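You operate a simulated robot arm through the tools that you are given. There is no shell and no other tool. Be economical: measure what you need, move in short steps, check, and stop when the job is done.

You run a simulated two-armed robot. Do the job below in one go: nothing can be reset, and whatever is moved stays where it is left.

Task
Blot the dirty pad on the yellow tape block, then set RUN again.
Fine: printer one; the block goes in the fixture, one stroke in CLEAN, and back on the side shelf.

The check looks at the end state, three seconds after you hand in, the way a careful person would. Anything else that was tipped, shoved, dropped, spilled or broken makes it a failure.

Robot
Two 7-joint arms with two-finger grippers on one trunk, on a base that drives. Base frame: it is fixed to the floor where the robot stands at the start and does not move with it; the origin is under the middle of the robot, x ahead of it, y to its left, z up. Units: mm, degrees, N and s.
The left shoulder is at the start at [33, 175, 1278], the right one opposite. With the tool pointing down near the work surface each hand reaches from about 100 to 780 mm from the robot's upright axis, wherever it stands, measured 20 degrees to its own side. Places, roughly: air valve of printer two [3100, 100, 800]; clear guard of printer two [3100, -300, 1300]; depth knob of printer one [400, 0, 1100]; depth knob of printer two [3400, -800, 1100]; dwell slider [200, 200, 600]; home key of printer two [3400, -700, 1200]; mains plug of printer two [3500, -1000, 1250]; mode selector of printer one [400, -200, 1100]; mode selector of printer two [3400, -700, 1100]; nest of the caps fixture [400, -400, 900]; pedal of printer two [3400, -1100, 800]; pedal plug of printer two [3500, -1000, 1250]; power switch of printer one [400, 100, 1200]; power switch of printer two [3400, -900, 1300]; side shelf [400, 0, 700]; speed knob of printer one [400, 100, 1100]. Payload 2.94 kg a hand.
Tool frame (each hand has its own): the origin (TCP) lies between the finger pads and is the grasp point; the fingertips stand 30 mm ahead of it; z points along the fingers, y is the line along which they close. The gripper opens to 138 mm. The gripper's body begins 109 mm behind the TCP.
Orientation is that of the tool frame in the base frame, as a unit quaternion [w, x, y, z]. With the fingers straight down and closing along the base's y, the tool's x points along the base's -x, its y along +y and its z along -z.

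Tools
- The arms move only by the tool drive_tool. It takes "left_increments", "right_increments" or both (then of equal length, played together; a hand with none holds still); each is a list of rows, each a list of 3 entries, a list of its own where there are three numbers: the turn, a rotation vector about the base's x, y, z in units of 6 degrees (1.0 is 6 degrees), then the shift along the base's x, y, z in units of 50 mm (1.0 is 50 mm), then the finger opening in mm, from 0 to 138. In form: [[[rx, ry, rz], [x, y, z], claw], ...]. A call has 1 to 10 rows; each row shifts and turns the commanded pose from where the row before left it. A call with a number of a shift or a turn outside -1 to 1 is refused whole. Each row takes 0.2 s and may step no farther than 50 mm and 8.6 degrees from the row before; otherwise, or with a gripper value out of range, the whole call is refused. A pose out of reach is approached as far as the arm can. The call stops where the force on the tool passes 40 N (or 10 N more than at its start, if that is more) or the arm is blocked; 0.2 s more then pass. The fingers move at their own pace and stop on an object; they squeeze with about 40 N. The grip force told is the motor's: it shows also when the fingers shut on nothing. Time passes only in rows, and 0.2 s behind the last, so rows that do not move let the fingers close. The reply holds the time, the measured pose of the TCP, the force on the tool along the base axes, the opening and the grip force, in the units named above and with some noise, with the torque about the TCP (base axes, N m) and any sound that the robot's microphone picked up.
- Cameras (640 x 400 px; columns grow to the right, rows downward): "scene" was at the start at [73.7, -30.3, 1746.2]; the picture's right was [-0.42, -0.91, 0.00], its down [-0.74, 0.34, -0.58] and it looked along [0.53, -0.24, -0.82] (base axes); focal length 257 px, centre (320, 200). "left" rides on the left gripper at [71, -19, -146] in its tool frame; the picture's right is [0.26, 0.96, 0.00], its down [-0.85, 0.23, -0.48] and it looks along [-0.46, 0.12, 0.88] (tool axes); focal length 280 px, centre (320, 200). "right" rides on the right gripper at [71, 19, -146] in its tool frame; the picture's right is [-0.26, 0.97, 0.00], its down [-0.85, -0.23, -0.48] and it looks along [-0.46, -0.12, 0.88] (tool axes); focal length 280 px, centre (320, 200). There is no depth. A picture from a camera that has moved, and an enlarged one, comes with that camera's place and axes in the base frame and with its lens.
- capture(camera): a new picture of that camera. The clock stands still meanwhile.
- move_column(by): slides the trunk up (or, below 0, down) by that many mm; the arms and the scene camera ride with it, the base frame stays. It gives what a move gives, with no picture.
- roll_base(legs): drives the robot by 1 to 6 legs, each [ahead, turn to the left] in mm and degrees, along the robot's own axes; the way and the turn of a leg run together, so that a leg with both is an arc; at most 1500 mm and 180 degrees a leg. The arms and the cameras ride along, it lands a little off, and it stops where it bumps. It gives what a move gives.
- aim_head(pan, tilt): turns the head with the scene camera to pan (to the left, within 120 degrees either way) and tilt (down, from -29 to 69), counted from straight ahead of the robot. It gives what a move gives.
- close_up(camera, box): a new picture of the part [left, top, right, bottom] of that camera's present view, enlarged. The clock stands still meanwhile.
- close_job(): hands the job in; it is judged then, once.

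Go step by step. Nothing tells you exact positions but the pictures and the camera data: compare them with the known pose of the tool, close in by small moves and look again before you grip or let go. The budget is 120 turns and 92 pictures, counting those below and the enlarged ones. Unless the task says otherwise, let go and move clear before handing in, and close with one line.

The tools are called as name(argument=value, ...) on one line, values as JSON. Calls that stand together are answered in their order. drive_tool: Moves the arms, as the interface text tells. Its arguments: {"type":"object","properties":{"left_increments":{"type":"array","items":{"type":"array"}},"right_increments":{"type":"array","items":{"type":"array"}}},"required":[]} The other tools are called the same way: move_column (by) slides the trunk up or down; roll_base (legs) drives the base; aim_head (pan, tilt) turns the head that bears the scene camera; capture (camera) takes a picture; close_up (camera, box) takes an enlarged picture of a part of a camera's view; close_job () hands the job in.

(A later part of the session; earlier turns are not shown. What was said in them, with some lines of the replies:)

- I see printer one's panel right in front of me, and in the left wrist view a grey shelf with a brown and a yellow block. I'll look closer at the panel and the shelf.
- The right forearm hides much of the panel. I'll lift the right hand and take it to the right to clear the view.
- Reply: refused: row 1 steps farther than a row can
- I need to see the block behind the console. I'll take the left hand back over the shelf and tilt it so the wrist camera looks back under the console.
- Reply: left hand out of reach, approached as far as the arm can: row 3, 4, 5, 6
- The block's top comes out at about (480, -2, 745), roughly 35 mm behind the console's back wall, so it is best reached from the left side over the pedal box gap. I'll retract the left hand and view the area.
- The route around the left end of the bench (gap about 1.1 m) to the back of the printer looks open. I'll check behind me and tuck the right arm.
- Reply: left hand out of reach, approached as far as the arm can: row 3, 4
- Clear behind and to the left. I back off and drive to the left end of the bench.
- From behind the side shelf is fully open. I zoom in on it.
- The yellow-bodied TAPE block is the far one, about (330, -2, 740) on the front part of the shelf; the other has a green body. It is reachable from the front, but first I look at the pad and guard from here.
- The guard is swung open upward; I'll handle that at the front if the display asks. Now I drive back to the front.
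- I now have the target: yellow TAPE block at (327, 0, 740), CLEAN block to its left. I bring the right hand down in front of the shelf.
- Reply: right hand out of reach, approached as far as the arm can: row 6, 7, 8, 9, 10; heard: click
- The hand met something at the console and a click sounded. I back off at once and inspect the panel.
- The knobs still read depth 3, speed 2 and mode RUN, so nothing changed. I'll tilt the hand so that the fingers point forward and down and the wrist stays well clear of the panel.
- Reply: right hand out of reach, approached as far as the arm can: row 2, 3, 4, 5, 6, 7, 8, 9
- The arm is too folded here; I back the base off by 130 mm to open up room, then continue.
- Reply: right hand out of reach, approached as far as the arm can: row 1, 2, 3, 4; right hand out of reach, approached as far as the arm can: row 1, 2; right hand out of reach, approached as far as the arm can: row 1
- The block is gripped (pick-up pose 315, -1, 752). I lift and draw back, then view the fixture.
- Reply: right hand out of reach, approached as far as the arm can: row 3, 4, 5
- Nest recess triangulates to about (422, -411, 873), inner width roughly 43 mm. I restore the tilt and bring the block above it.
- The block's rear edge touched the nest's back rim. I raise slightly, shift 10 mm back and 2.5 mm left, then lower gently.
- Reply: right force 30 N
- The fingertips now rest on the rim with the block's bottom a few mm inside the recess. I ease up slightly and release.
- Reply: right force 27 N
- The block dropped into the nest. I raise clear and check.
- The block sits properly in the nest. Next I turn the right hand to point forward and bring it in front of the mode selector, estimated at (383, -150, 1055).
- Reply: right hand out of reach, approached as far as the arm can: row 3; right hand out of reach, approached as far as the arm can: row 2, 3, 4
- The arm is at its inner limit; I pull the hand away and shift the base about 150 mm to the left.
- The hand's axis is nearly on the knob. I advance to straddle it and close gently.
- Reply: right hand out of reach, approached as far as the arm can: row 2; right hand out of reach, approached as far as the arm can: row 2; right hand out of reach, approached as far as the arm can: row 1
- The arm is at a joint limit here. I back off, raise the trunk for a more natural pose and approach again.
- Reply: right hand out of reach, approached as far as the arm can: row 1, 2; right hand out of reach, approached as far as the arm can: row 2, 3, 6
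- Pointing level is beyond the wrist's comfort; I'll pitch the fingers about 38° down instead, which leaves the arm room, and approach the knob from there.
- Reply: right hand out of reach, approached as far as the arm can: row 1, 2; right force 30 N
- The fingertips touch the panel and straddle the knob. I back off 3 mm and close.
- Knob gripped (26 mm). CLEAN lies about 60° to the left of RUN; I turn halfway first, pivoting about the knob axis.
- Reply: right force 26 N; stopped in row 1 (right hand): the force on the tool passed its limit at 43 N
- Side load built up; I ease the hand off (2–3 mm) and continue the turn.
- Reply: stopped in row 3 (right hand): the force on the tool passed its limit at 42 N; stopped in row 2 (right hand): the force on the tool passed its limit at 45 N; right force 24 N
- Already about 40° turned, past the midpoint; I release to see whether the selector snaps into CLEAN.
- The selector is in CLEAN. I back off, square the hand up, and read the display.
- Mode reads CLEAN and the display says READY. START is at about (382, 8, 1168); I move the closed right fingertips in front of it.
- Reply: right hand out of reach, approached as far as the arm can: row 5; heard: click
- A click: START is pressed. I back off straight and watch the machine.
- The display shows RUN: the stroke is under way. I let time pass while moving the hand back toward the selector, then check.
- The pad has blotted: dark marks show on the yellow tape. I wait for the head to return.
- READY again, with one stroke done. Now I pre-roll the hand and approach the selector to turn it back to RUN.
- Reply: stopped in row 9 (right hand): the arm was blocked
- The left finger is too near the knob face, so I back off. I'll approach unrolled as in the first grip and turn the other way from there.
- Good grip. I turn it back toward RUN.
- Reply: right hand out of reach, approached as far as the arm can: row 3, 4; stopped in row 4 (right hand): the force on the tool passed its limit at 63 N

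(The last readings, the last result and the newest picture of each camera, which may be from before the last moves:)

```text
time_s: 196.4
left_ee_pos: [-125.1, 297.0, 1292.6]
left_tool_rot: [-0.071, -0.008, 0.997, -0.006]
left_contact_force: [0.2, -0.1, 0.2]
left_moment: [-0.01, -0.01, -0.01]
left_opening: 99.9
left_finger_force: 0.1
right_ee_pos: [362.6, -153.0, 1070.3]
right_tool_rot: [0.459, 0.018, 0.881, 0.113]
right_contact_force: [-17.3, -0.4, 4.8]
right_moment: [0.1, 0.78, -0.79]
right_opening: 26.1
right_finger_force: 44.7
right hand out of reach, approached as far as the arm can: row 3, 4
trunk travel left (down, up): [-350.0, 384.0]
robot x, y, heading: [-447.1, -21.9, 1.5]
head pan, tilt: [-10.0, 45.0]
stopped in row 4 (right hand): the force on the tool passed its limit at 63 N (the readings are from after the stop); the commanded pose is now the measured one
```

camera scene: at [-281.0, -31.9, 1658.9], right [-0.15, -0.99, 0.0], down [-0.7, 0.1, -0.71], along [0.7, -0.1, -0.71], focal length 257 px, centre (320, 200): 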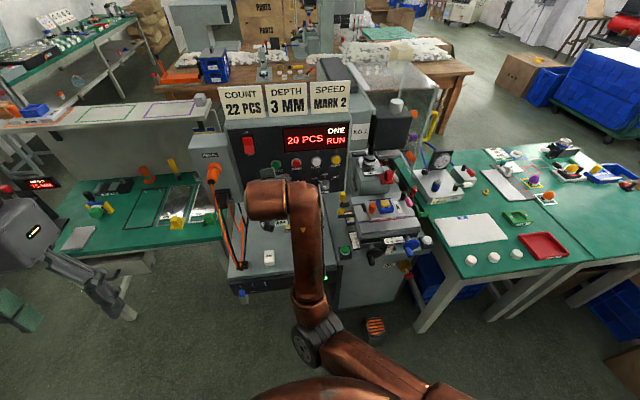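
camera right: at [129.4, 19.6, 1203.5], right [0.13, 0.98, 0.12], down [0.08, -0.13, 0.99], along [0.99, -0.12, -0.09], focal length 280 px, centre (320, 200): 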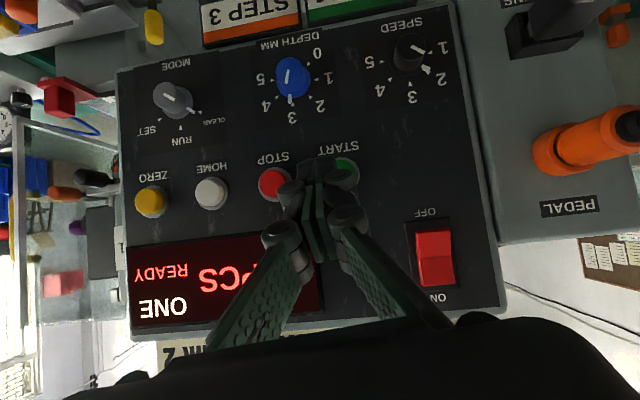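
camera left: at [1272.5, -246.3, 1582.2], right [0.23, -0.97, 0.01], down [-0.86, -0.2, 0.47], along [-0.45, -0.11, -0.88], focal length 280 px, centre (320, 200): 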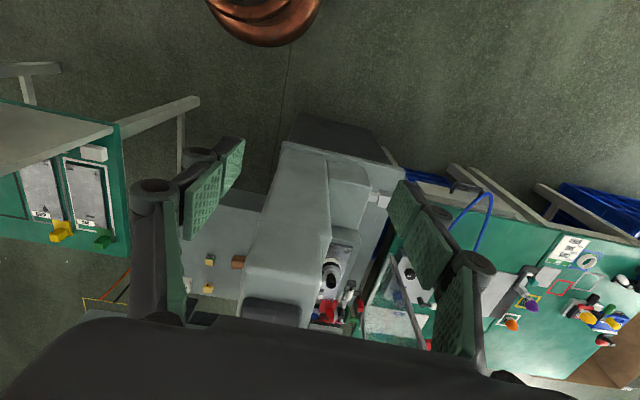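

The wrist limits the turn on this side. I release, back off, re-square the base and regrip with a moderate pre-roll.

drive_tool(right_increments=[[[0, 0, 0], [-0.05, 0, 0], 60], [[0, 0, 0], [0, 0, 0], 60], [[0, 0, 0], [-0.7, 0, 0], 60], [[-1, 0, 0], [0, 0, 0], 60], [[-1, 0, 0], [0, 0, 0], 60], [[-1, 0, 0], [0, 0, 0], 60]])

roll_base(legs=[[0, -1.5]])

drive_tool(right_increments=[[[-1, 0, 0], [0, 0.2, 0], 60], [[-1, 0, 0], [0, 0.15, 0], 60], [[-1, 0, 0], [0, 0.15, 0], 60], [[-1, 0, 0], [0, 0, 0], 60], [[-0.3, 0, 0], [0, 0, 0], 60], [[0, 0, 0], [0, 0, 0], 60]])

```text
time_s: 197.8
left_ee_pos: [-121.9, 296.7, 1289.1]
left_tool_rot: [-0.07, -0.007, 0.998, -0.006]
left_contact_force: [0.4, 0.8, 0.7]
left_moment: [-0.02, 0.02, -0.02]
left_opening: 100.1
left_finger_force: 0.0
right_ee_pos: [335.3, -153.6, 1080.2]
right_tool_rot: [0.456, -0.054, 0.888, -0.027]
right_contact_force: [-0.9, -0.7, 0.0]
right_moment: [0.03, 0.01, 0.0]
right_opening: 60.2
right_finger_force: 0.0
right hand out of reach, approached as far as the arm can: row 3
trunk travel left (down, up): [-350.0, 384.0]
robot x, y, heading: [-451.9, -23.1, 1.3]
head pan, tilt: [-10.0, 45.0]
```

```text
time_s: 198.6
left_ee_pos: [-113.7, 288.3, 1290.1]
left_tool_rot: [-0.07, 0.005, 0.998, -0.005]
left_contact_force: [-0.1, -0.4, 0.7]
left_moment: [-0.04, 0.01, 0.0]
left_opening: 100.0
left_finger_force: 0.1
right_ee_pos: [332.6, -173.9, 1080.5]
right_tool_rot: [0.456, -0.043, 0.889, -0.032]
right_contact_force: [-0.7, -0.1, 0.3]
right_moment: [0.0, -0.01, 0.0]
right_opening: 59.8
right_finger_force: 0.0
trunk travel left (down, up): [-350.0, 384.0]
robot x, y, heading: [-448.2, -21.1, -0.1]
head pan, tilt: [-10.0, 45.0]
```

```text
time_s: 200.0
left_ee_pos: [-114.3, 288.9, 1290.9]
left_tool_rot: [-0.07, 0.005, 0.998, -0.005]
left_contact_force: [0.1, 0.7, 0.3]
left_moment: [0.0, 0.02, 0.0]
left_opening: 100.1
left_finger_force: 0.1
right_ee_pos: [332.5, -148.9, 1081.5]
right_tool_rot: [0.435, -0.142, 0.859, -0.232]
right_contact_force: [-0.4, -0.3, 0.6]
right_moment: [0.0, -0.01, -0.01]
right_opening: 59.9
right_finger_force: 0.0
trunk travel left (down, up): [-350.0, 384.0]
robot x, y, heading: [-446.7, -20.8, -0.2]
head pan, tilt: [-10.0, 45.0]
```

drive_tool(right_increments=[[[0, 0, 0], [0, 0.06, -0.22], 60], [[0, 0, 0], [0.28, 0, 0], 60], [[0, 0, 0], [0.28, 0, 0], 60], [[0, 0, 0], [0, 0, 0], 60]])

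close_up(camera="right", box=[200, 60, 440, 240])

```text
time_s: 201.0
left_ee_pos: [-115.2, 288.4, 1292.1]
left_tool_rot: [-0.071, 0.005, 0.997, -0.005]
left_contact_force: [-0.5, 0.3, 0.5]
left_moment: [0.03, -0.01, -0.01]
left_opening: 100.2
left_finger_force: 0.1
right_ee_pos: [359.3, -145.8, 1068.7]
right_tool_rot: [0.434, -0.143, 0.859, -0.23]
right_contact_force: [-0.4, 0.9, 1.1]
right_moment: [-0.03, -0.02, 0.05]
right_opening: 59.8
right_finger_force: 0.0
trunk travel left (down, up): [-350.0, 384.0]
robot x, y, heading: [-450.0, -26.5, -0.1]
head pan, tilt: [-10.0, 45.0]
```

```text
2.22 times, centred on (320, 150) of right
camera zoom: at [198.9, -121.0, 1085.6], right [0.11, 0.94, -0.32], down [0.12, 0.31, 0.94], along [0.99, -0.14, -0.08], focal length 623 px, centre (320, 311)
```

zoom: 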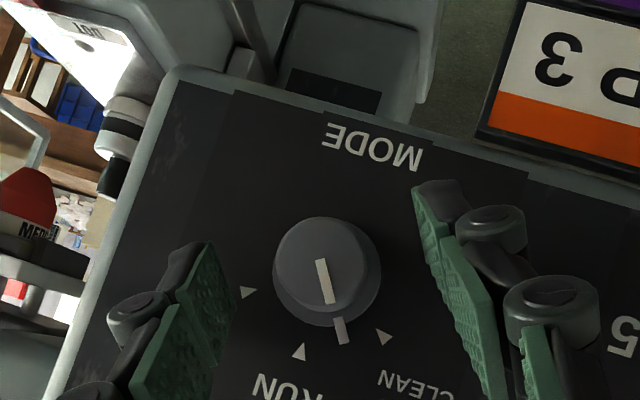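

The knob stayed about midway; roughly 30° remains. I grip and turn to RUN.

drive_tool(right_increments=[[[0, 0, 0], [0, 0, 0], 40], [[0, 0, 0], [0, 0, 0], 20], [[0, 0, 0], [0, 0, 0], 20], [[1, 0, 0], [0, -0.03, 0.012], 20], [[1, 0, 0], [0, -0.03, 0.01], 20], [[1, 0, 0], [0, -0.03, 0.008], 20], [[1, 0, 0], [0, -0.03, 0.005], 20], [[1, 0, 0], [0, -0.03, 0], 20], [[0, 0, 0], [0, 0, 0], 20]])

close_up(camera="right", box=[200, 60, 440, 240])

```text
time_s: 203.0
left_ee_pos: [-113.7, 289.9, 1290.8]
left_tool_rot: [-0.071, 0.005, 0.997, -0.006]
left_contact_force: [-0.6, -0.5, 0.5]
left_moment: [0.0, 0.03, 0.0]
left_opening: 100.2
left_finger_force: 0.0
right_ee_pos: [359.9, -151.0, 1069.3]
right_tool_rot: [0.455, -0.025, 0.89, 0.0]
right_contact_force: [1.9, 10.2, -7.8]
right_moment: [0.07, -0.15, -0.23]
right_opening: 25.6
right_finger_force: 44.6
trunk travel left (down, up): [-350.0, 384.0]
robot x, y, heading: [-447.2, -19.5, -0.1]
head pan, tilt: [-10.0, 45.0]
```

```text
2.22 times, centred on (320, 150) of right
camera zoom: at [199.1, -138.6, 1097.3], right [0.11, 0.98, 0.19], down [0.12, -0.2, 0.97], along [0.99, -0.08, -0.14], focal length 623 px, centre (320, 311)
```

zoom: 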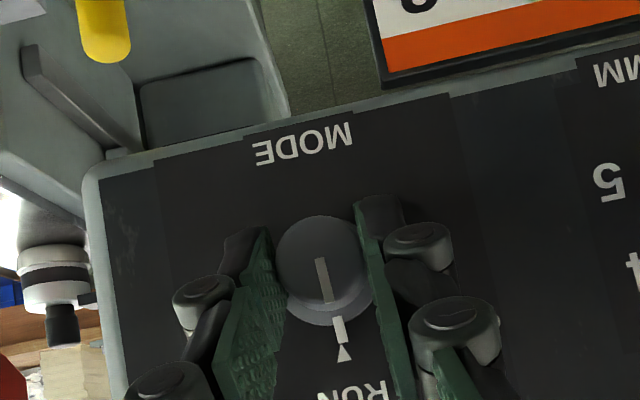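

RUN is set. I release, back away and reposition the base in front of the fixture with the trunk lowered as before.

drive_tool(right_increments=[[[0, 0, 0], [0, 0, 0], 60], [[0, 0, 0], [0, 0, 0], 60], [[0, 0, 0], [-0.8, 0, 0], 60], [[0, 0, 0], [-0.8, 0, 0], 50], [[0, 0.5, 0], [-0.4, -0.2, 0], 50]])

roll_base(legs=[[-150, 0], [0, -90], [165, 0], [0, 90], [60, 0]])

move_column(by=-150)

close_up(camera="scene", box=[130, 60, 430, 260])

```text
time_s: 204.2
left_ee_pos: [-114.4, 288.1, 1291.9]
left_tool_rot: [-0.071, 0.005, 0.997, -0.004]
left_contact_force: [-0.5, -0.7, 0.3]
left_moment: [0.0, -0.02, -0.02]
left_opening: 99.8
left_finger_force: 0.1
right_ee_pos: [262.0, -169.0, 1072.9]
right_tool_rot: [0.437, -0.023, 0.899, -0.006]
right_contact_force: [-0.4, 0.3, -0.2]
right_moment: [0.01, 0.01, -0.01]
right_opening: 50.1
right_finger_force: 0.0
trunk travel left (down, up): [-350.0, 384.0]
robot x, y, heading: [-448.1, -21.3, -0.0]
head pan, tilt: [-10.0, 45.0]
```

```text
time_s: 214.7
left_ee_pos: [-216.3, 121.1, 1295.7]
left_tool_rot: [-0.062, 0.011, 0.998, -0.005]
left_contact_force: [-1.2, 0.2, 0.7]
left_moment: [-0.07, -0.28, -0.01]
left_opening: 100.0
left_finger_force: 0.0
right_ee_pos: [157.5, -341.9, 1085.0]
right_tool_rot: [0.444, -0.02, 0.896, -0.009]
right_contact_force: [-1.7, 0.7, 0.8]
right_moment: [-0.08, -0.01, -0.07]
right_opening: 50.1
right_finger_force: 0.1
trunk travel left (down, up): [-350.0, 384.0]
robot x, y, heading: [-537.4, -186.4, -0.6]
head pan, tilt: [-10.0, 45.0]
```

```text
time_s: 216.5
left_ee_pos: [-188.0, 119.6, 1131.4]
left_tool_rot: [-0.087, 0.01, 0.996, -0.006]
left_contact_force: [-0.2, 1.2, 0.6]
left_moment: [0.03, -0.03, 0.01]
left_opening: 100.0
left_finger_force: 0.0
right_ee_pos: [165.4, -341.7, 929.5]
right_tool_rot: [0.441, -0.02, 0.897, -0.009]
right_contact_force: [-0.8, 0.1, -0.2]
right_moment: [-0.01, 0.01, -0.02]
right_opening: 50.1
right_finger_force: 0.0
trunk travel left (down, up): [-200.0, 534.0]
robot x, y, heading: [-537.1, -189.5, -0.7]
head pan, tilt: [-10.0, 45.0]
```

```text
2.00 times, centred on (280, 160) of scene
camera zoom: at [-307.5, -205.0, 1503.5], right [-0.18, -0.98, 0.0], down [-0.69, 0.13, -0.71], along [0.69, -0.13, -0.71], focal length 514 px, centre (400, 280)
```

zoom: 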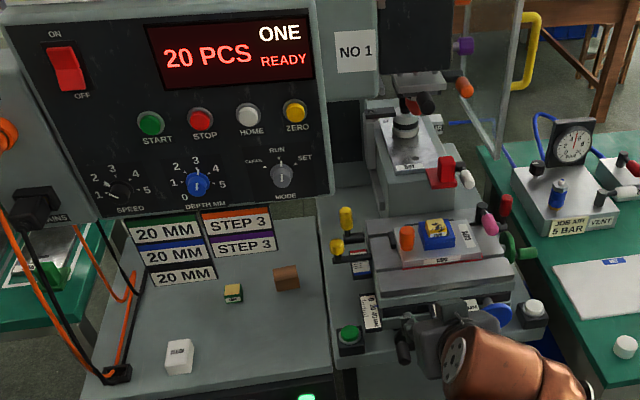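

RUN confirmed, settings unchanged (3 mm, mark 2), READY. I set the hand's tilt back to about 25° and move above the nest.

drive_tool(right_increments=[[[0, 0.9, 0], [0, -0.26, 0.45], 46], [[0, 0.9, 0], [0, -0.26, 0.45], 46], [[0, 0.9, 0], [0, -0.26, 0.45], 46], [[0, 0.9, 0], [0, -0.26, 0.45], 46], [[0, 0.87, 0], [0, -0.26, 0.4], 46], [[0, 0, 0], [0, 0, 0], 46]])

roll_base(legs=[[0, 0.7], [155, 0]])

```text
time_s: 217.9
left_ee_pos: [-186.5, 119.7, 1130.9]
left_tool_rot: [-0.087, 0.01, 0.996, -0.005]
left_contact_force: [0.3, 0.7, 0.5]
left_moment: [-0.01, 0.01, 0.02]
left_opening: 100.2
left_finger_force: 0.1
right_ee_pos: [176.6, -411.0, 1039.7]
right_tool_rot: [0.221, -0.022, 0.975, -0.004]
right_contact_force: [-0.4, 0.4, -0.5]
right_moment: [0.01, 0.02, 0.01]
right_opening: 45.9
right_finger_force: 0.1
right hand out of reach, approached as far as the arm can: row 3
trunk travel left (down, up): [-200.0, 534.0]
robot x, y, heading: [-534.2, -184.1, -0.6]
head pan, tilt: [-10.0, 45.0]
```

```text
time_s: 219.6
left_ee_pos: [-39.3, 124.5, 1130.5]
left_tool_rot: [-0.087, 0.003, 0.996, -0.006]
left_contact_force: [0.6, 0.3, -0.6]
left_moment: [-0.03, 0.1, 0.03]
left_opening: 99.7
left_finger_force: 0.0
right_ee_pos: [329.8, -401.5, 1041.7]
right_tool_rot: [0.223, -0.027, 0.974, -0.002]
right_contact_force: [0.5, -0.9, 0.1]
right_moment: [-0.06, 0.05, -0.02]
right_opening: 45.9
right_finger_force: 0.0
trunk travel left (down, up): [-200.0, 534.0]
robot x, y, heading: [-379.1, -185.8, -0.2]
head pan, tilt: [-10.0, 45.0]
```

drive_tool(right_increments=[[[0, 0, -0.35], [0.65, -0.13, 0], 46], [[0, 0, 0], [0.6, 0, -0.5], 46], [[0, 0, 0], [0.05, 0, -0.7], 46], [[0, 0, 0], [0, 0, 0], 46]])

close_up(camera="right", box=[220, 60, 440, 220])

```text
time_s: 220.6
left_ee_pos: [-58.1, 123.9, 1134.7]
left_tool_rot: [-0.078, 0.003, 0.997, -0.005]
left_contact_force: [0.8, -0.5, -0.3]
left_moment: [0.03, 0.0, 0.02]
left_opening: 100.1
left_finger_force: 0.1
right_ee_pos: [379.0, -408.0, 990.9]
right_tool_rot: [0.231, -0.009, 0.973, -0.006]
right_contact_force: [0.7, -0.2, 0.5]
right_moment: [-0.03, 0.06, 0.01]
right_opening: 46.0
right_finger_force: 0.1
trunk travel left (down, up): [-200.0, 534.0]
robot x, y, heading: [-381.4, -189.2, -0.0]
head pan, tilt: [-10.0, 45.0]
```

```text
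2.50 times, centred on (330, 140) of right
camera zoom: at [248.9, -388.7, 1090.4], right [0.22, 0.97, 0.1], down [0.55, -0.21, 0.81], along [0.81, -0.12, -0.58], focal length 701 px, centre (295, 350)
```

zoom: 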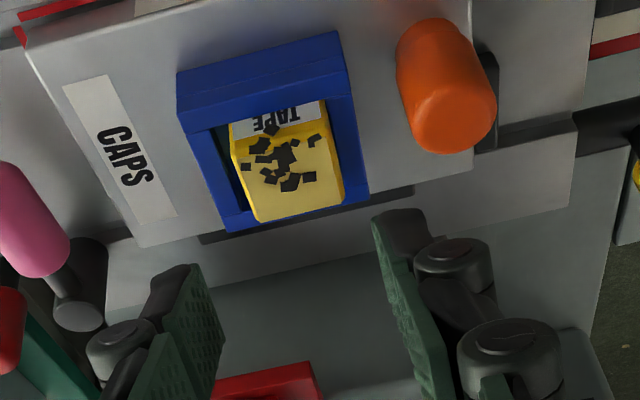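

drive_tool(right_increments=[[[0, 0, 0], [0.28, 0.01, -0.4], 46], [[0, 0, 0], [0, 0, -0.5], 46], [[0, 0, 0], [0, 0, -0.38], 46], [[0, 0, 0], [0, 0, 0], 46]])

close_up(camera="right", box=[220, 60, 440, 220])

```text
time_s: 221.6
left_ee_pos: [-55.7, 123.9, 1134.0]
left_tool_rot: [-0.08, 0.004, 0.997, -0.005]
left_contact_force: [0.7, -0.1, -0.5]
left_moment: [0.0, 0.01, -0.02]
left_opening: 100.3
left_finger_force: 0.0
right_ee_pos: [394.3, -406.7, 925.1]
right_tool_rot: [0.23, -0.01, 0.973, -0.006]
right_contact_force: [-0.3, 0.3, 0.0]
right_moment: [0.03, -0.01, -0.04]
right_opening: 46.1
right_finger_force: 0.0
trunk travel left (down, up): [-200.0, 534.0]
robot x, y, heading: [-382.6, -188.5, 0.1]
head pan, tilt: [-10.0, 45.0]
```

```text
2.50 times, centred on (330, 140) of right
camera zoom: at [265.1, -388.6, 1024.5], right [0.22, 0.97, 0.1], down [0.55, -0.21, 0.81], along [0.81, -0.12, -0.58], focal length 701 px, centre (295, 350)
```

zoom: 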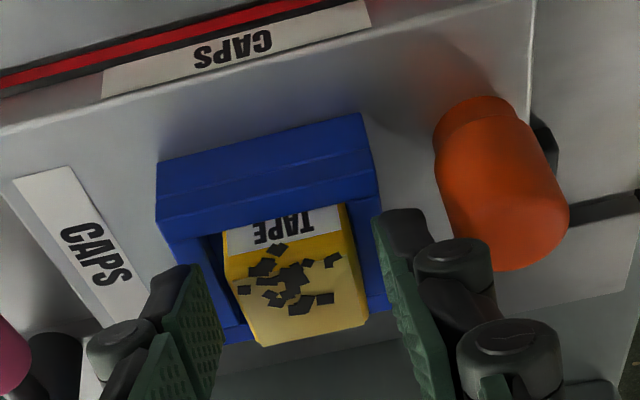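

drive_tool(right_increments=[[[0, 0, 0], [0, -0.04, -0.04], 46], [[0, 0, 0], [0, 0, 0], 25], [[0, 0, 0], [0, 0, 0], 25], [[0, 0, 0], [0, 0, 0], 25], [[0, 0, 0], [0, 0, 0.3], 25], [[0, 0, 0], [0, 0, 0.6], 25], [[0, 0, 0], [-0.2, 0, 0.8], 25], [[0, 0, 0], [-0.5, 0, 0.8], 25]])

close_up(camera="right", box=[220, 60, 440, 220])

```text
time_s: 223.4
left_ee_pos: [-57.0, 123.7, 1134.7]
left_tool_rot: [-0.078, 0.003, 0.997, -0.005]
left_contact_force: [0.5, 0.0, 0.6]
left_moment: [0.01, -0.06, 0.01]
left_opening: 100.1
left_finger_force: 0.1
right_ee_pos: [358.5, -407.9, 1053.8]
right_tool_rot: [0.231, -0.009, 0.973, -0.007]
right_contact_force: [-0.6, 0.3, -0.4]
right_moment: [-0.02, 0.0, 0.06]
right_opening: 32.6
right_finger_force: 40.1
trunk travel left (down, up): [-200.0, 534.0]
robot x, y, heading: [-382.1, -190.0, -0.0]
head pan, tilt: [-10.0, 45.0]
```

```text
2.50 times, centred on (330, 140) of right
camera zoom: at [228.6, -389.2, 1152.2], right [0.22, 0.97, 0.1], down [0.55, -0.21, 0.81], along [0.81, -0.12, -0.58], focal length 701 px, centre (295, 350)
```

zoom: 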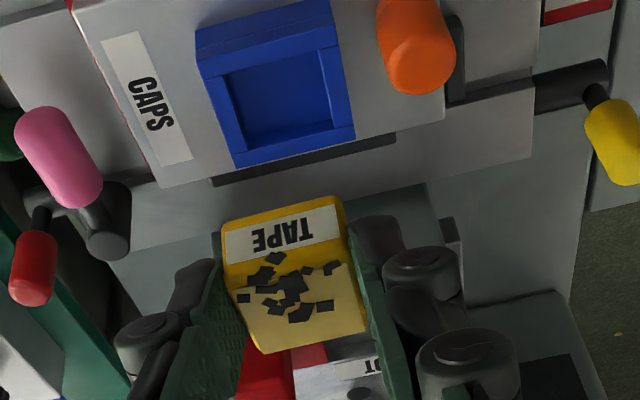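

The block is back in hand. I drive the base back to the shelf position.

roll_base(legs=[[-160, 0], [0, 90], [332, 0], [0, -90]])

```text
time_s: 224.8
left_ee_pos: [-182.1, 116.0, 1106.6]
left_tool_rot: [-0.115, -0.008, 0.993, -0.007]
left_contact_force: [-5.5, -0.6, 2.1]
left_moment: [0.13, -0.81, -0.01]
left_opening: 100.2
left_finger_force: 0.0
right_ee_pos: [220.1, -409.2, 1046.6]
right_tool_rot: [0.228, -0.009, 0.974, -0.004]
right_contact_force: [-3.2, -0.3, -0.9]
right_moment: [0.02, -0.33, 0.04]
right_opening: 32.5
right_finger_force: 40.0
trunk travel left (down, up): [-200.0, 534.0]
robot x, y, heading: [-523.1, -191.4, 0.0]
head pan, tilt: [-10.0, 45.0]
stopped in leg 1: the robot was blocked; the commanded pose is now the measured one
```

roll_base(legs=[[0, 90], [332, 0], [0, -90]])

```text
time_s: 225.6
left_ee_pos: [-255.0, 147.6, 1068.8]
left_tool_rot: [0.026, -0.177, 0.983, -0.033]
left_contact_force: [0.4, 0.1, 0.1]
left_moment: [-0.2, 0.12, -0.02]
left_opening: 100.2
left_finger_force: 0.0
right_ee_pos: [53.7, -411.9, 1173.5]
right_tool_rot: [0.349, -0.036, 0.934, -0.067]
right_contact_force: [1.5, 1.2, -2.3]
right_moment: [-0.09, 0.06, -0.15]
right_opening: 32.5
right_finger_force: 39.3
trunk travel left (down, up): [-200.0, 534.0]
robot x, y, heading: [-525.3, -189.8, 0.8]
head pan, tilt: [-10.0, 45.0]
stopped in leg 1: the robot was blocked; the commanded pose is now the measured one
```

Something odd is blocking and the arms shifted; I take a look.

capture(camera="scene")

```text
4 pictures are left
camera scene: at [-223.9, -192.3, 1498.6], right [-0.16, -0.99, 0.01], down [-0.73, 0.11, -0.67], along [0.66, -0.12, -0.74], focal length 257 px, centre (320, 200)
```

scene: 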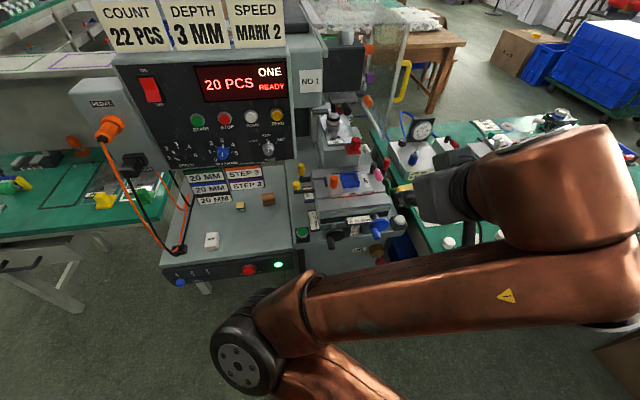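

drive_tool(right_increments=[[[0, 0, 0], [0, 0, 0], 25], [[0, 0, 0], [0, 0, 0], 25], [[0, 0, 0], [0, 0, 0], 25]])

```text
time_s: 225.9
left_ee_pos: [-324.3, 141.7, 1089.1]
left_tool_rot: [0.058, -0.173, 0.982, -0.036]
left_contact_force: [-2.2, -0.5, 0.9]
left_moment: [0.03, -0.23, -0.04]
left_opening: 100.4
left_finger_force: 0.7
right_ee_pos: [-20.5, -421.9, 1190.6]
right_tool_rot: [0.366, -0.017, 0.929, -0.058]
right_contact_force: [0.7, 1.7, 3.5]
right_moment: [-0.1, 0.29, -0.11]
right_opening: 32.4
right_finger_force: 40.2
trunk travel left (down, up): [-200.0, 534.0]
robot x, y, heading: [-524.2, -188.2, 0.8]
head pan, tilt: [-10.0, 45.0]
stopped in row 1 (right hand): the arm was blocked; the commanded pose is now the measured one
```

The elbows may be pressing on each other. I move the left hand outward and away gently.

drive_tool(left_increments=[[[0, 0, 0], [0, 0.4, 0], 100], [[0, 0, 0], [0.2, 0.6, 0], 100], [[0, 0, 0], [0.4, 0.6, 0], 100], [[0, 0, 0], [0.6, 0.6, 0], 100]])

```text
time_s: 226.9
left_ee_pos: [-235.0, 252.3, 1076.8]
left_tool_rot: [0.031, -0.16, 0.986, -0.028]
left_contact_force: [3.1, 0.6, -1.0]
left_moment: [-0.12, 0.29, -0.01]
left_opening: 99.9
left_finger_force: 0.1
left hand out of reach, approached as far as the arm can: row 1
right_ee_pos: [27.2, -446.5, 1174.6]
right_tool_rot: [0.355, -0.009, 0.926, -0.13]
right_contact_force: [4.7, -1.3, -3.5]
right_moment: [0.0, 0.15, -0.04]
right_opening: 32.5
right_finger_force: 40.2
trunk travel left (down, up): [-200.0, 534.0]
robot x, y, heading: [-527.6, -189.1, 0.8]
head pan, tilt: [-10.0, 45.0]
```

drive_tool(left_increments=[[[0, 0, 0], [0.3, 0.5, 0.2], 100], [[0, 0, 0], [0.3, 0.5, 0.2], 100], [[0, 0, 0], [0.3, 0.5, 0.2], 100], [[0, 0, 0], [0, 0, 0], 100]], right_increments=[[[0, 0, 0], [0, 0, 0], 25], [[0, 0, 0], [0, 0, 0], 25], [[0, 0, 0], [0, 0, 0], 25], [[0, 0, 0], [0, 0, 0], 25]])

```text
time_s: 227.9
left_ee_pos: [-175.8, 326.2, 1103.1]
left_tool_rot: [0.024, -0.159, 0.987, -0.025]
left_contact_force: [2.0, -0.8, -1.3]
left_moment: [0.09, 0.21, -0.01]
left_opening: 99.8
left_finger_force: 0.0
right_ee_pos: [37.9, -429.3, 1156.6]
right_tool_rot: [0.332, -0.014, 0.941, -0.067]
right_contact_force: [4.4, 4.2, -16.7]
right_moment: [-0.12, -0.56, -0.06]
right_opening: 32.8
right_finger_force: 40.6
trunk travel left (down, up): [-200.0, 534.0]
robot x, y, heading: [-522.9, -192.7, 0.7]
head pan, tilt: [-10.0, 45.0]
```

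drive_tool(right_increments=[[[0, 0, 0], [0, 0, 0], 25], [[0, 0, 0], [0, 0, 0], 25], [[0, 0, 0], [0, 0, 0], 25], [[0, 0, 0], [0, 0, 0], 25], [[0, 0, 0], [0, 0, 0], 25]])

```text
time_s: 229.1
left_ee_pos: [-214.9, 327.0, 1114.8]
left_tool_rot: [0.044, -0.163, 0.985, -0.028]
left_contact_force: [-3.1, -0.1, 0.5]
left_moment: [0.02, -0.26, 0.01]
left_opening: 100.1
left_finger_force: 0.0
right_ee_pos: [-1.7, -420.9, 1180.0]
right_tool_rot: [0.357, -0.018, 0.932, -0.058]
right_contact_force: [-2.8, 0.8, -0.6]
right_moment: [0.01, -0.17, 0.02]
right_opening: 32.5
right_finger_force: 39.7
trunk travel left (down, up): [-200.0, 534.0]
robot x, y, heading: [-523.2, -188.0, 0.8]
head pan, tilt: [-10.0, 45.0]
```

drive_tool(right_increments=[[[0, 0, 0], [0, 0, 0], 25], [[0, 0, 0], [0, 0, 0], 25], [[0, 0, 0], [0, 0, 0], 25], [[0, 0, 0], [0, 0, 0], 25], [[0, 0, 0], [0, 0, 0], 25], [[0, 0, 0], [0, 0, 0], 25], [[0, 0, 0], [0, 0, 0], 25], [[0, 0, 0], [0, 0, 0], 25], [[0, 0, 0], [0, 0, 0], 25], [[0, 0, 0], [0, 0, 0], 25]])

```text
time_s: 231.3
left_ee_pos: [-198.1, 326.8, 1108.5]
left_tool_rot: [0.036, -0.161, 0.986, -0.027]
left_contact_force: [0.5, 0.4, 0.3]
left_moment: [0.01, 0.02, -0.01]
left_opening: 100.0
left_finger_force: 0.0
right_ee_pos: [15.4, -420.1, 1170.6]
right_tool_rot: [0.348, -0.02, 0.935, -0.058]
right_contact_force: [0.2, -0.5, 0.5]
right_moment: [0.02, 0.0, 0.0]
right_opening: 32.7
right_finger_force: 40.0
trunk travel left (down, up): [-200.0, 534.0]
robot x, y, heading: [-525.0, -189.2, 0.9]
head pan, tilt: [-10.0, 45.0]
```

Settled now. I resume the base move.

roll_base(legs=[[0, 89], [330, 0], [0, -90]])

```text
time_s: 232.3
left_ee_pos: [-223.3, 341.8, 1107.9]
left_tool_rot: [0.036, -0.184, 0.982, -0.027]
left_contact_force: [0.9, 0.2, 0.1]
left_moment: [-0.03, -0.03, 0.02]
left_opening: 100.2
left_finger_force: 0.1
right_ee_pos: [31.2, -425.3, 1179.0]
right_tool_rot: [0.362, -0.027, 0.924, -0.125]
right_contact_force: [0.6, -1.0, 1.0]
right_moment: [-0.04, 0.0, -0.01]
right_opening: 32.3
right_finger_force: 40.2
trunk travel left (down, up): [-200.0, 534.0]
robot x, y, heading: [-526.5, -191.6, 3.1]
head pan, tilt: [-10.0, 45.0]
stopped in leg 1: the robot was blocked; the commanded pose is now the measured one
```

aim_head(pan=5, tilt=65)

capture(camera="scene")

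```text
time_s: 233.2
left_ee_pos: [-221.9, 341.1, 1108.8]
left_tool_rot: [0.036, -0.184, 0.982, -0.027]
left_contact_force: [0.0, -0.6, 0.7]
left_moment: [0.01, -0.01, 0.0]
left_opening: 99.8
left_finger_force: 0.1
right_ee_pos: [31.9, -425.9, 1178.7]
right_tool_rot: [0.362, -0.028, 0.923, -0.124]
right_contact_force: [-0.5, -0.3, -0.7]
right_moment: [-0.01, -0.01, -0.04]
right_opening: 32.6
right_finger_force: 40.1
trunk travel left (down, up): [-200.0, 534.0]
robot x, y, heading: [-523.5, -190.3, 3.3]
head pan, tilt: [5.0, 65.0]
```

```text
3 pictures are left
camera scene: at [-313.2, -170.6, 1478.1], right [0.14, -0.99, 0.0], down [-0.9, -0.13, -0.42], along [0.42, 0.06, -0.91], focal length 257 px, centre (320, 200)
```

scene: 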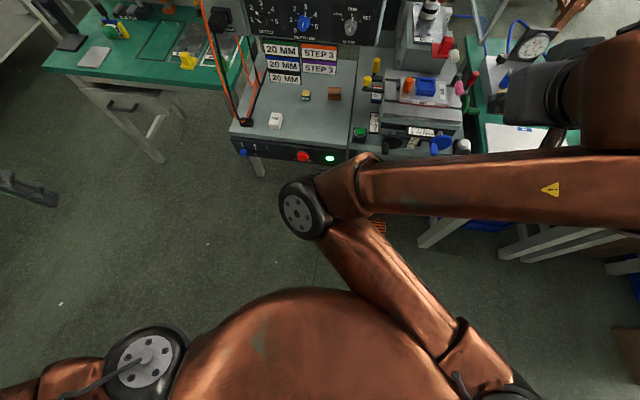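

The right arm is folded tightly back, which is likely what blocks. I extend it forward again to its previous shape.

drive_tool(right_increments=[[[0, 0, 0.5], [0.6, 0.1, -0.3], 25], [[0, 0.5, 0.5], [0.6, 0.1, -0.3], 25], [[0, 0.5, 0.5], [0.6, 0, -0.4], 25], [[0, 0.6, 0], [0.6, 0, -0.4], 25], [[0, 0.6, 0], [0.5, 0, -0.4], 25], [[0, 0, 0], [0, 0, 0], 25]])

```text
time_s: 234.6
left_ee_pos: [-222.6, 340.2, 1108.0]
left_tool_rot: [0.037, -0.184, 0.982, -0.027]
left_contact_force: [0.0, -0.3, 0.1]
left_moment: [0.0, 0.0, -0.02]
left_opening: 100.4
left_finger_force: 0.0
right_ee_pos: [177.3, -414.7, 1088.1]
right_tool_rot: [0.263, -0.11, 0.954, -0.086]
right_contact_force: [-1.4, -0.4, 0.0]
right_moment: [0.03, 0.03, -0.02]
right_opening: 32.5
right_finger_force: 39.8
trunk travel left (down, up): [-200.0, 534.0]
robot x, y, heading: [-521.2, -186.6, 3.3]
head pan, tilt: [5.0, 65.0]
```

roll_base(legs=[[-20, 0], [0, 20]])

```text
time_s: 236.4
left_ee_pos: [-441.7, 412.1, 1107.7]
left_tool_rot: [0.04, -0.351, 0.935, -0.019]
left_contact_force: [-0.4, 0.2, 0.0]
left_moment: [-0.05, -0.03, -0.01]
left_opening: 100.1
left_finger_force: 0.1
right_ee_pos: [193.2, -161.9, 1088.1]
right_tool_rot: [0.274, -0.275, 0.921, -0.04]
right_contact_force: [0.3, 0.3, -0.7]
right_moment: [-0.05, 0.04, -0.04]
right_opening: 32.6
right_finger_force: 39.7
trunk travel left (down, up): [-200.0, 534.0]
robot x, y, heading: [-545.8, -190.6, 23.3]
head pan, tilt: [5.0, 65.0]
```

roll_base(legs=[[0, 66.7], [332, 0], [0, -90], [93, 0]])

```text
time_s: 246.1
left_ee_pos: [-122.6, 656.9, 1108.7]
left_tool_rot: [0.034, -0.157, 0.987, -0.027]
left_contact_force: [0.4, -0.4, 0.0]
left_moment: [0.06, 0.08, 0.01]
left_opening: 99.8
left_finger_force: 0.1
right_ee_pos: [235.6, -118.6, 1088.6]
right_tool_rot: [0.261, -0.085, 0.957, -0.094]
right_contact_force: [-0.6, 0.0, -0.9]
right_moment: [-0.01, 0.03, 0.02]
right_opening: 32.6
right_finger_force: 40.0
trunk travel left (down, up): [-200.0, 534.0]
robot x, y, heading: [-455.2, 143.9, 0.4]
head pan, tilt: [5.0, 65.0]
```

drive_tool(right_increments=[[[0.66, 0.22, -0.34], [0.15, 0.55, -0.7], 25], [[0.66, 0.22, -0.34], [0.15, 0.55, -0.7], 25], [[0.66, 0.22, -0.34], [0.15, 0.55, -0.7], 25], [[0, 0, 0], [0.3, 0.5, -0.7], 25], [[0, 0, 0], [0.2, 0.2, -0.8], 25], [[0, 0, 0], [0.1, 0, -0.9], 25], [[0, 0, 0], [0, 0, 0], 25]])

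```text
time_s: 247.7
left_ee_pos: [-122.8, 658.6, 1107.9]
left_tool_rot: [0.035, -0.157, 0.987, -0.027]
left_contact_force: [0.1, -0.1, -0.8]
left_moment: [-0.06, 0.0, 0.02]
left_opening: 100.1
left_finger_force: 0.1
right_ee_pos: [295.8, -5.8, 865.3]
right_tool_rot: [0.23, -0.009, 0.973, -0.005]
right_contact_force: [-0.7, 0.2, -1.1]
right_moment: [-0.04, 0.05, -0.01]
right_opening: 32.5
right_finger_force: 39.8
right hand out of reach, approached as far as the arm can: row 3
trunk travel left (down, up): [-200.0, 534.0]
robot x, y, heading: [-453.7, 143.1, 0.3]
head pan, tilt: [5.0, 65.0]
```

drive_tool(right_increments=[[[0, 0, 0], [0.15, 0.08, -0.7], 25], [[0, 0, 0], [0.15, 0.02, -0.7], 25], [[0, 0, 0], [0.08, 0, -0.4], 25], [[0, 0, 0], [0, 0, 0], 25]])

capture(camera="right")

```text
time_s: 248.7
left_ee_pos: [-122.7, 657.7, 1107.4]
left_tool_rot: [0.036, -0.157, 0.987, -0.028]
left_contact_force: [0.3, 0.1, 0.5]
left_moment: [0.02, -0.02, -0.02]
left_opening: 100.2
left_finger_force: 0.0
right_ee_pos: [316.3, -0.0, 773.3]
right_tool_rot: [0.229, -0.01, 0.973, -0.004]
right_contact_force: [-0.5, -0.7, -0.1]
right_moment: [0.02, 0.01, -0.04]
right_opening: 32.2
right_finger_force: 39.9
trunk travel left (down, up): [-200.0, 534.0]
robot x, y, heading: [-452.3, 144.4, 0.3]
head pan, tilt: [5.0, 65.0]
```

```text
2 pictures are left
camera right: at [187.3, 18.4, 872.4], right [0.22, 0.97, 0.1], down [0.55, -0.21, 0.81], along [0.81, -0.12, -0.58], focal length 280 px, centre (320, 200)
```

right: 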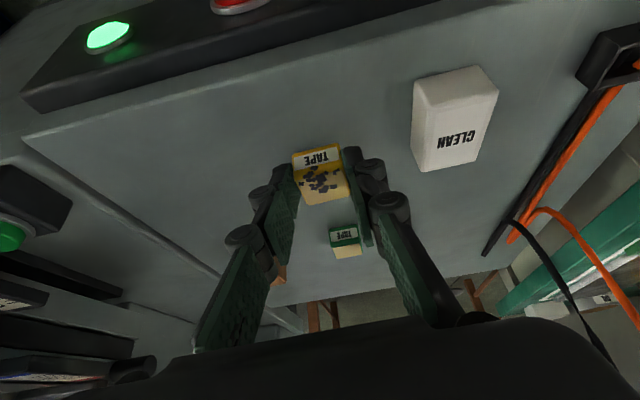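

Over the block's old spot. I lower in small steps until it touches.

drive_tool(right_increments=[[[0, 0, 0], [0, 0, -0.1], 25], [[0, 0, 0], [0, 0, -0.06], 25], [[0, 0, 0], [0, 0, 0], 25]])

```text
time_s: 249.5
left_ee_pos: [-124.0, 658.0, 1108.6]
left_tool_rot: [0.035, -0.157, 0.987, -0.028]
left_contact_force: [0.1, -0.7, -0.4]
left_moment: [-0.05, -0.01, 0.02]
left_opening: 100.1
left_finger_force: 0.1
right_ee_pos: [314.2, 0.1, 765.1]
right_tool_rot: [0.229, -0.011, 0.973, -0.003]
right_contact_force: [0.6, -1.2, -0.6]
right_moment: [0.0, -0.01, 0.0]
right_opening: 32.7
right_finger_force: 40.0
trunk travel left (down, up): [-200.0, 534.0]
robot x, y, heading: [-451.4, 144.8, 0.4]
head pan, tilt: [5.0, 65.0]
```

drive_tool(right_increments=[[[0, 0, 0], [0, 0, -0.06], 25], [[0, 0, 0], [0, 0, 0], 25]])

drive_tool(right_increments=[[[0, 0, 0], [0, 0, -0.06], 25], [[0, 0, 0], [0, 0, 0], 25]])

```text
time_s: 250.1
left_ee_pos: [-121.9, 657.6, 1108.9]
left_tool_rot: [0.035, -0.157, 0.987, -0.028]
left_contact_force: [0.4, -1.2, 0.0]
left_moment: [0.02, 0.0, 0.0]
left_opening: 100.2
left_finger_force: 0.1
right_ee_pos: [314.0, -1.3, 763.6]
right_tool_rot: [0.229, -0.01, 0.973, -0.006]
right_contact_force: [0.1, -0.8, -0.5]
right_moment: [-0.01, 0.01, -0.03]
right_opening: 32.5
right_finger_force: 40.0
trunk travel left (down, up): [-200.0, 534.0]
robot x, y, heading: [-454.2, 145.8, 0.4]
head pan, tilt: [5.0, 65.0]
```

```text
time_s: 250.7
left_ee_pos: [-123.0, 658.2, 1108.7]
left_tool_rot: [0.035, -0.156, 0.987, -0.028]
left_contact_force: [0.0, -0.3, 0.2]
left_moment: [0.0, 0.0, -0.03]
left_opening: 99.9
left_finger_force: 0.0
right_ee_pos: [313.4, 0.6, 758.7]
right_tool_rot: [0.23, -0.01, 0.973, -0.006]
right_contact_force: [-0.7, 0.3, 0.0]
right_moment: [-0.03, 0.01, 0.03]
right_opening: 32.6
right_finger_force: 40.2
trunk travel left (down, up): [-200.0, 534.0]
robot x, y, heading: [-450.3, 143.6, 0.5]
head pan, tilt: [5.0, 65.0]
```

drive_tool(right_increments=[[[0, 0, 0], [0, 0, -0.05], 25], [[0, 0, 0], [0, 0, 0], 25]])

drive_tool(right_increments=[[[0, 0, 0], [0, 0, -0.05], 25], [[0, 0, 0], [0, 0, 0], 25]])

```text
time_s: 251.3
left_ee_pos: [-123.0, 657.8, 1106.4]
left_tool_rot: [0.036, -0.157, 0.986, -0.028]
left_contact_force: [-0.4, -0.8, 0.4]
left_moment: [-0.01, 0.04, -0.02]
left_opening: 100.2
left_finger_force: 0.0
right_ee_pos: [314.7, 0.5, 758.4]
right_tool_rot: [0.229, -0.01, 0.973, -0.005]
right_contact_force: [-0.1, 0.7, 0.8]
right_moment: [0.01, -0.01, 0.01]
right_opening: 32.5
right_finger_force: 40.6
trunk travel left (down, up): [-200.0, 534.0]
robot x, y, heading: [-450.2, 144.8, 0.3]
head pan, tilt: [5.0, 65.0]
```

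```text
time_s: 251.9
left_ee_pos: [-124.4, 658.3, 1109.3]
left_tool_rot: [0.036, -0.157, 0.987, -0.028]
left_contact_force: [0.8, -0.6, 1.7]
left_moment: [0.0, 0.01, 0.03]
left_opening: 100.2
left_finger_force: 0.0
right_ee_pos: [314.3, -0.8, 756.6]
right_tool_rot: [0.231, -0.01, 0.973, -0.005]
right_contact_force: [0.2, -0.7, 9.7]
right_moment: [0.18, -0.17, 0.02]
right_opening: 32.8
right_finger_force: 39.8
trunk travel left (down, up): [-200.0, 534.0]
robot x, y, heading: [-451.6, 145.7, 0.2]
head pan, tilt: [5.0, 65.0]
```

The block is on the shelf (9.7 N contact). I release, rise along the fingers and check.

drive_tool(right_increments=[[[0, 0, 0], [0, 0, 0.01], 40], [[0, 0, 0], [0, 0, 0], 56], [[0, 0, 0], [0, 0, 0], 56], [[0, 0, 0], [-0.1, 0, 0.4], 56], [[0, 0, 0], [-0.2, 0, 0.6], 56], [[0, 0, 0], [-0.2, 0, 0.7], 56], [[0, 0, 0], [0, 0, 0], 56]])

capture(camera="right")

```text
time_s: 253.5
left_ee_pos: [-123.0, 657.1, 1107.4]
left_tool_rot: [0.035, -0.157, 0.987, -0.027]
left_contact_force: [0.8, -0.1, -0.3]
left_moment: [0.02, 0.02, 0.01]
left_opening: 100.3
left_finger_force: 0.2
right_ee_pos: [288.7, -0.8, 837.3]
right_tool_rot: [0.23, -0.009, 0.973, -0.005]
right_contact_force: [-0.4, 0.4, 0.9]
right_moment: [-0.01, 0.03, 0.03]
right_opening: 56.0
right_finger_force: 0.1
trunk travel left (down, up): [-200.0, 534.0]
robot x, y, heading: [-451.4, 148.2, 0.2]
head pan, tilt: [5.0, 65.0]
```

```text
1 pictures are left
camera right: at [159.2, 17.9, 936.6], right [0.22, 0.97, 0.1], down [0.55, -0.21, 0.81], along [0.81, -0.12, -0.58], focal length 280 px, centre (320, 200)
```

right: 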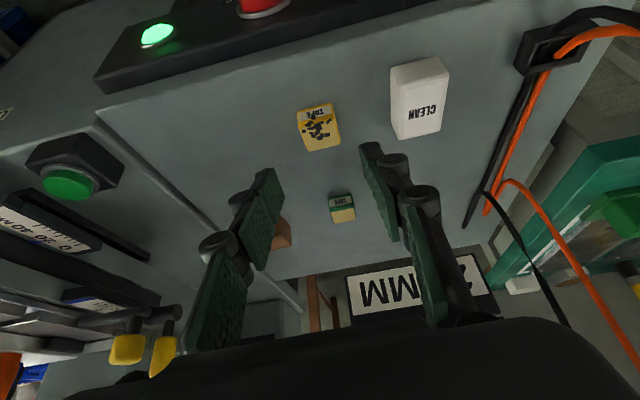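

The blotted block stands flat on the shelf. I back the robot clear and check the panel once more.

roll_base(legs=[[-200, 0]])

aim_head(pan=-10, tilt=42)

close_up(camera="scene", box=[150, 80, 450, 280])

```text
time_s: 255.1
left_ee_pos: [-321.8, 656.7, 1108.5]
left_tool_rot: [0.036, -0.158, 0.986, -0.028]
left_contact_force: [-1.0, -0.4, -0.1]
left_moment: [0.04, -0.01, -0.01]
left_opening: 100.2
left_finger_force: 0.0
right_ee_pos: [89.0, -1.7, 838.9]
right_tool_rot: [0.23, -0.011, 0.973, -0.004]
right_contact_force: [-0.4, -0.1, 0.7]
right_moment: [-0.01, -0.02, -0.01]
right_opening: 56.1
right_finger_force: 0.2
trunk travel left (down, up): [-200.0, 534.0]
robot x, y, heading: [-651.3, 144.1, 0.4]
head pan, tilt: [5.0, 65.0]
```

```text
time_s: 256.0
left_ee_pos: [-321.3, 657.4, 1108.9]
left_tool_rot: [0.035, -0.158, 0.986, -0.027]
left_contact_force: [0.8, -0.6, -0.2]
left_moment: [0.02, -0.01, -0.03]
left_opening: 100.0
left_finger_force: 0.1
right_ee_pos: [90.0, -1.8, 838.6]
right_tool_rot: [0.229, -0.01, 0.973, -0.005]
right_contact_force: [-0.2, 0.3, 0.1]
right_moment: [0.0, -0.01, 0.0]
right_opening: 55.9
right_finger_force: 0.0
trunk travel left (down, up): [-200.0, 534.0]
robot x, y, heading: [-652.0, 143.7, 0.3]
head pan, tilt: [-10.0, 42.0]
```

```text
2.00 times, centred on (300, 180) of scene
camera zoom: at [-417.8, 131.2, 1507.4], right [-0.17, -0.99, 0.0], down [-0.66, 0.11, -0.74], along [0.73, -0.12, -0.67], focal length 514 px, centre (360, 240)
```

zoom: 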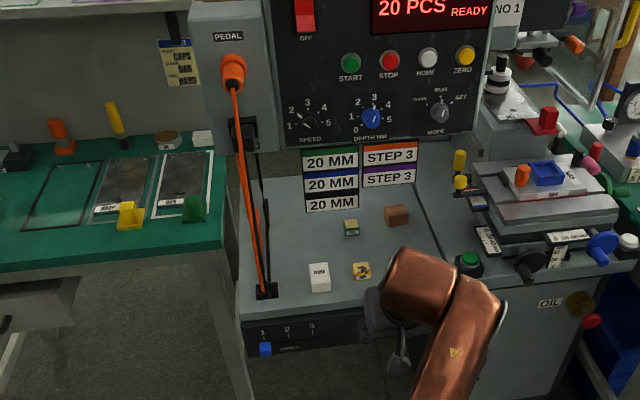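

The selector is at RUN with depth 3 and speed 2 unchanged, the nest is empty, and the blotted yellow block is back on the shelf, so I hand in.

close_job()

```text
The job is handed in.
```

The dirty pad on printer one was blotted once in CLEAN on the yellow tape block, the block is back on the side shelf, and the mode selector is at RUN. At the last look the display read READY at 20 pieces, with depth 3 mm and speed mark 2 unchanged.
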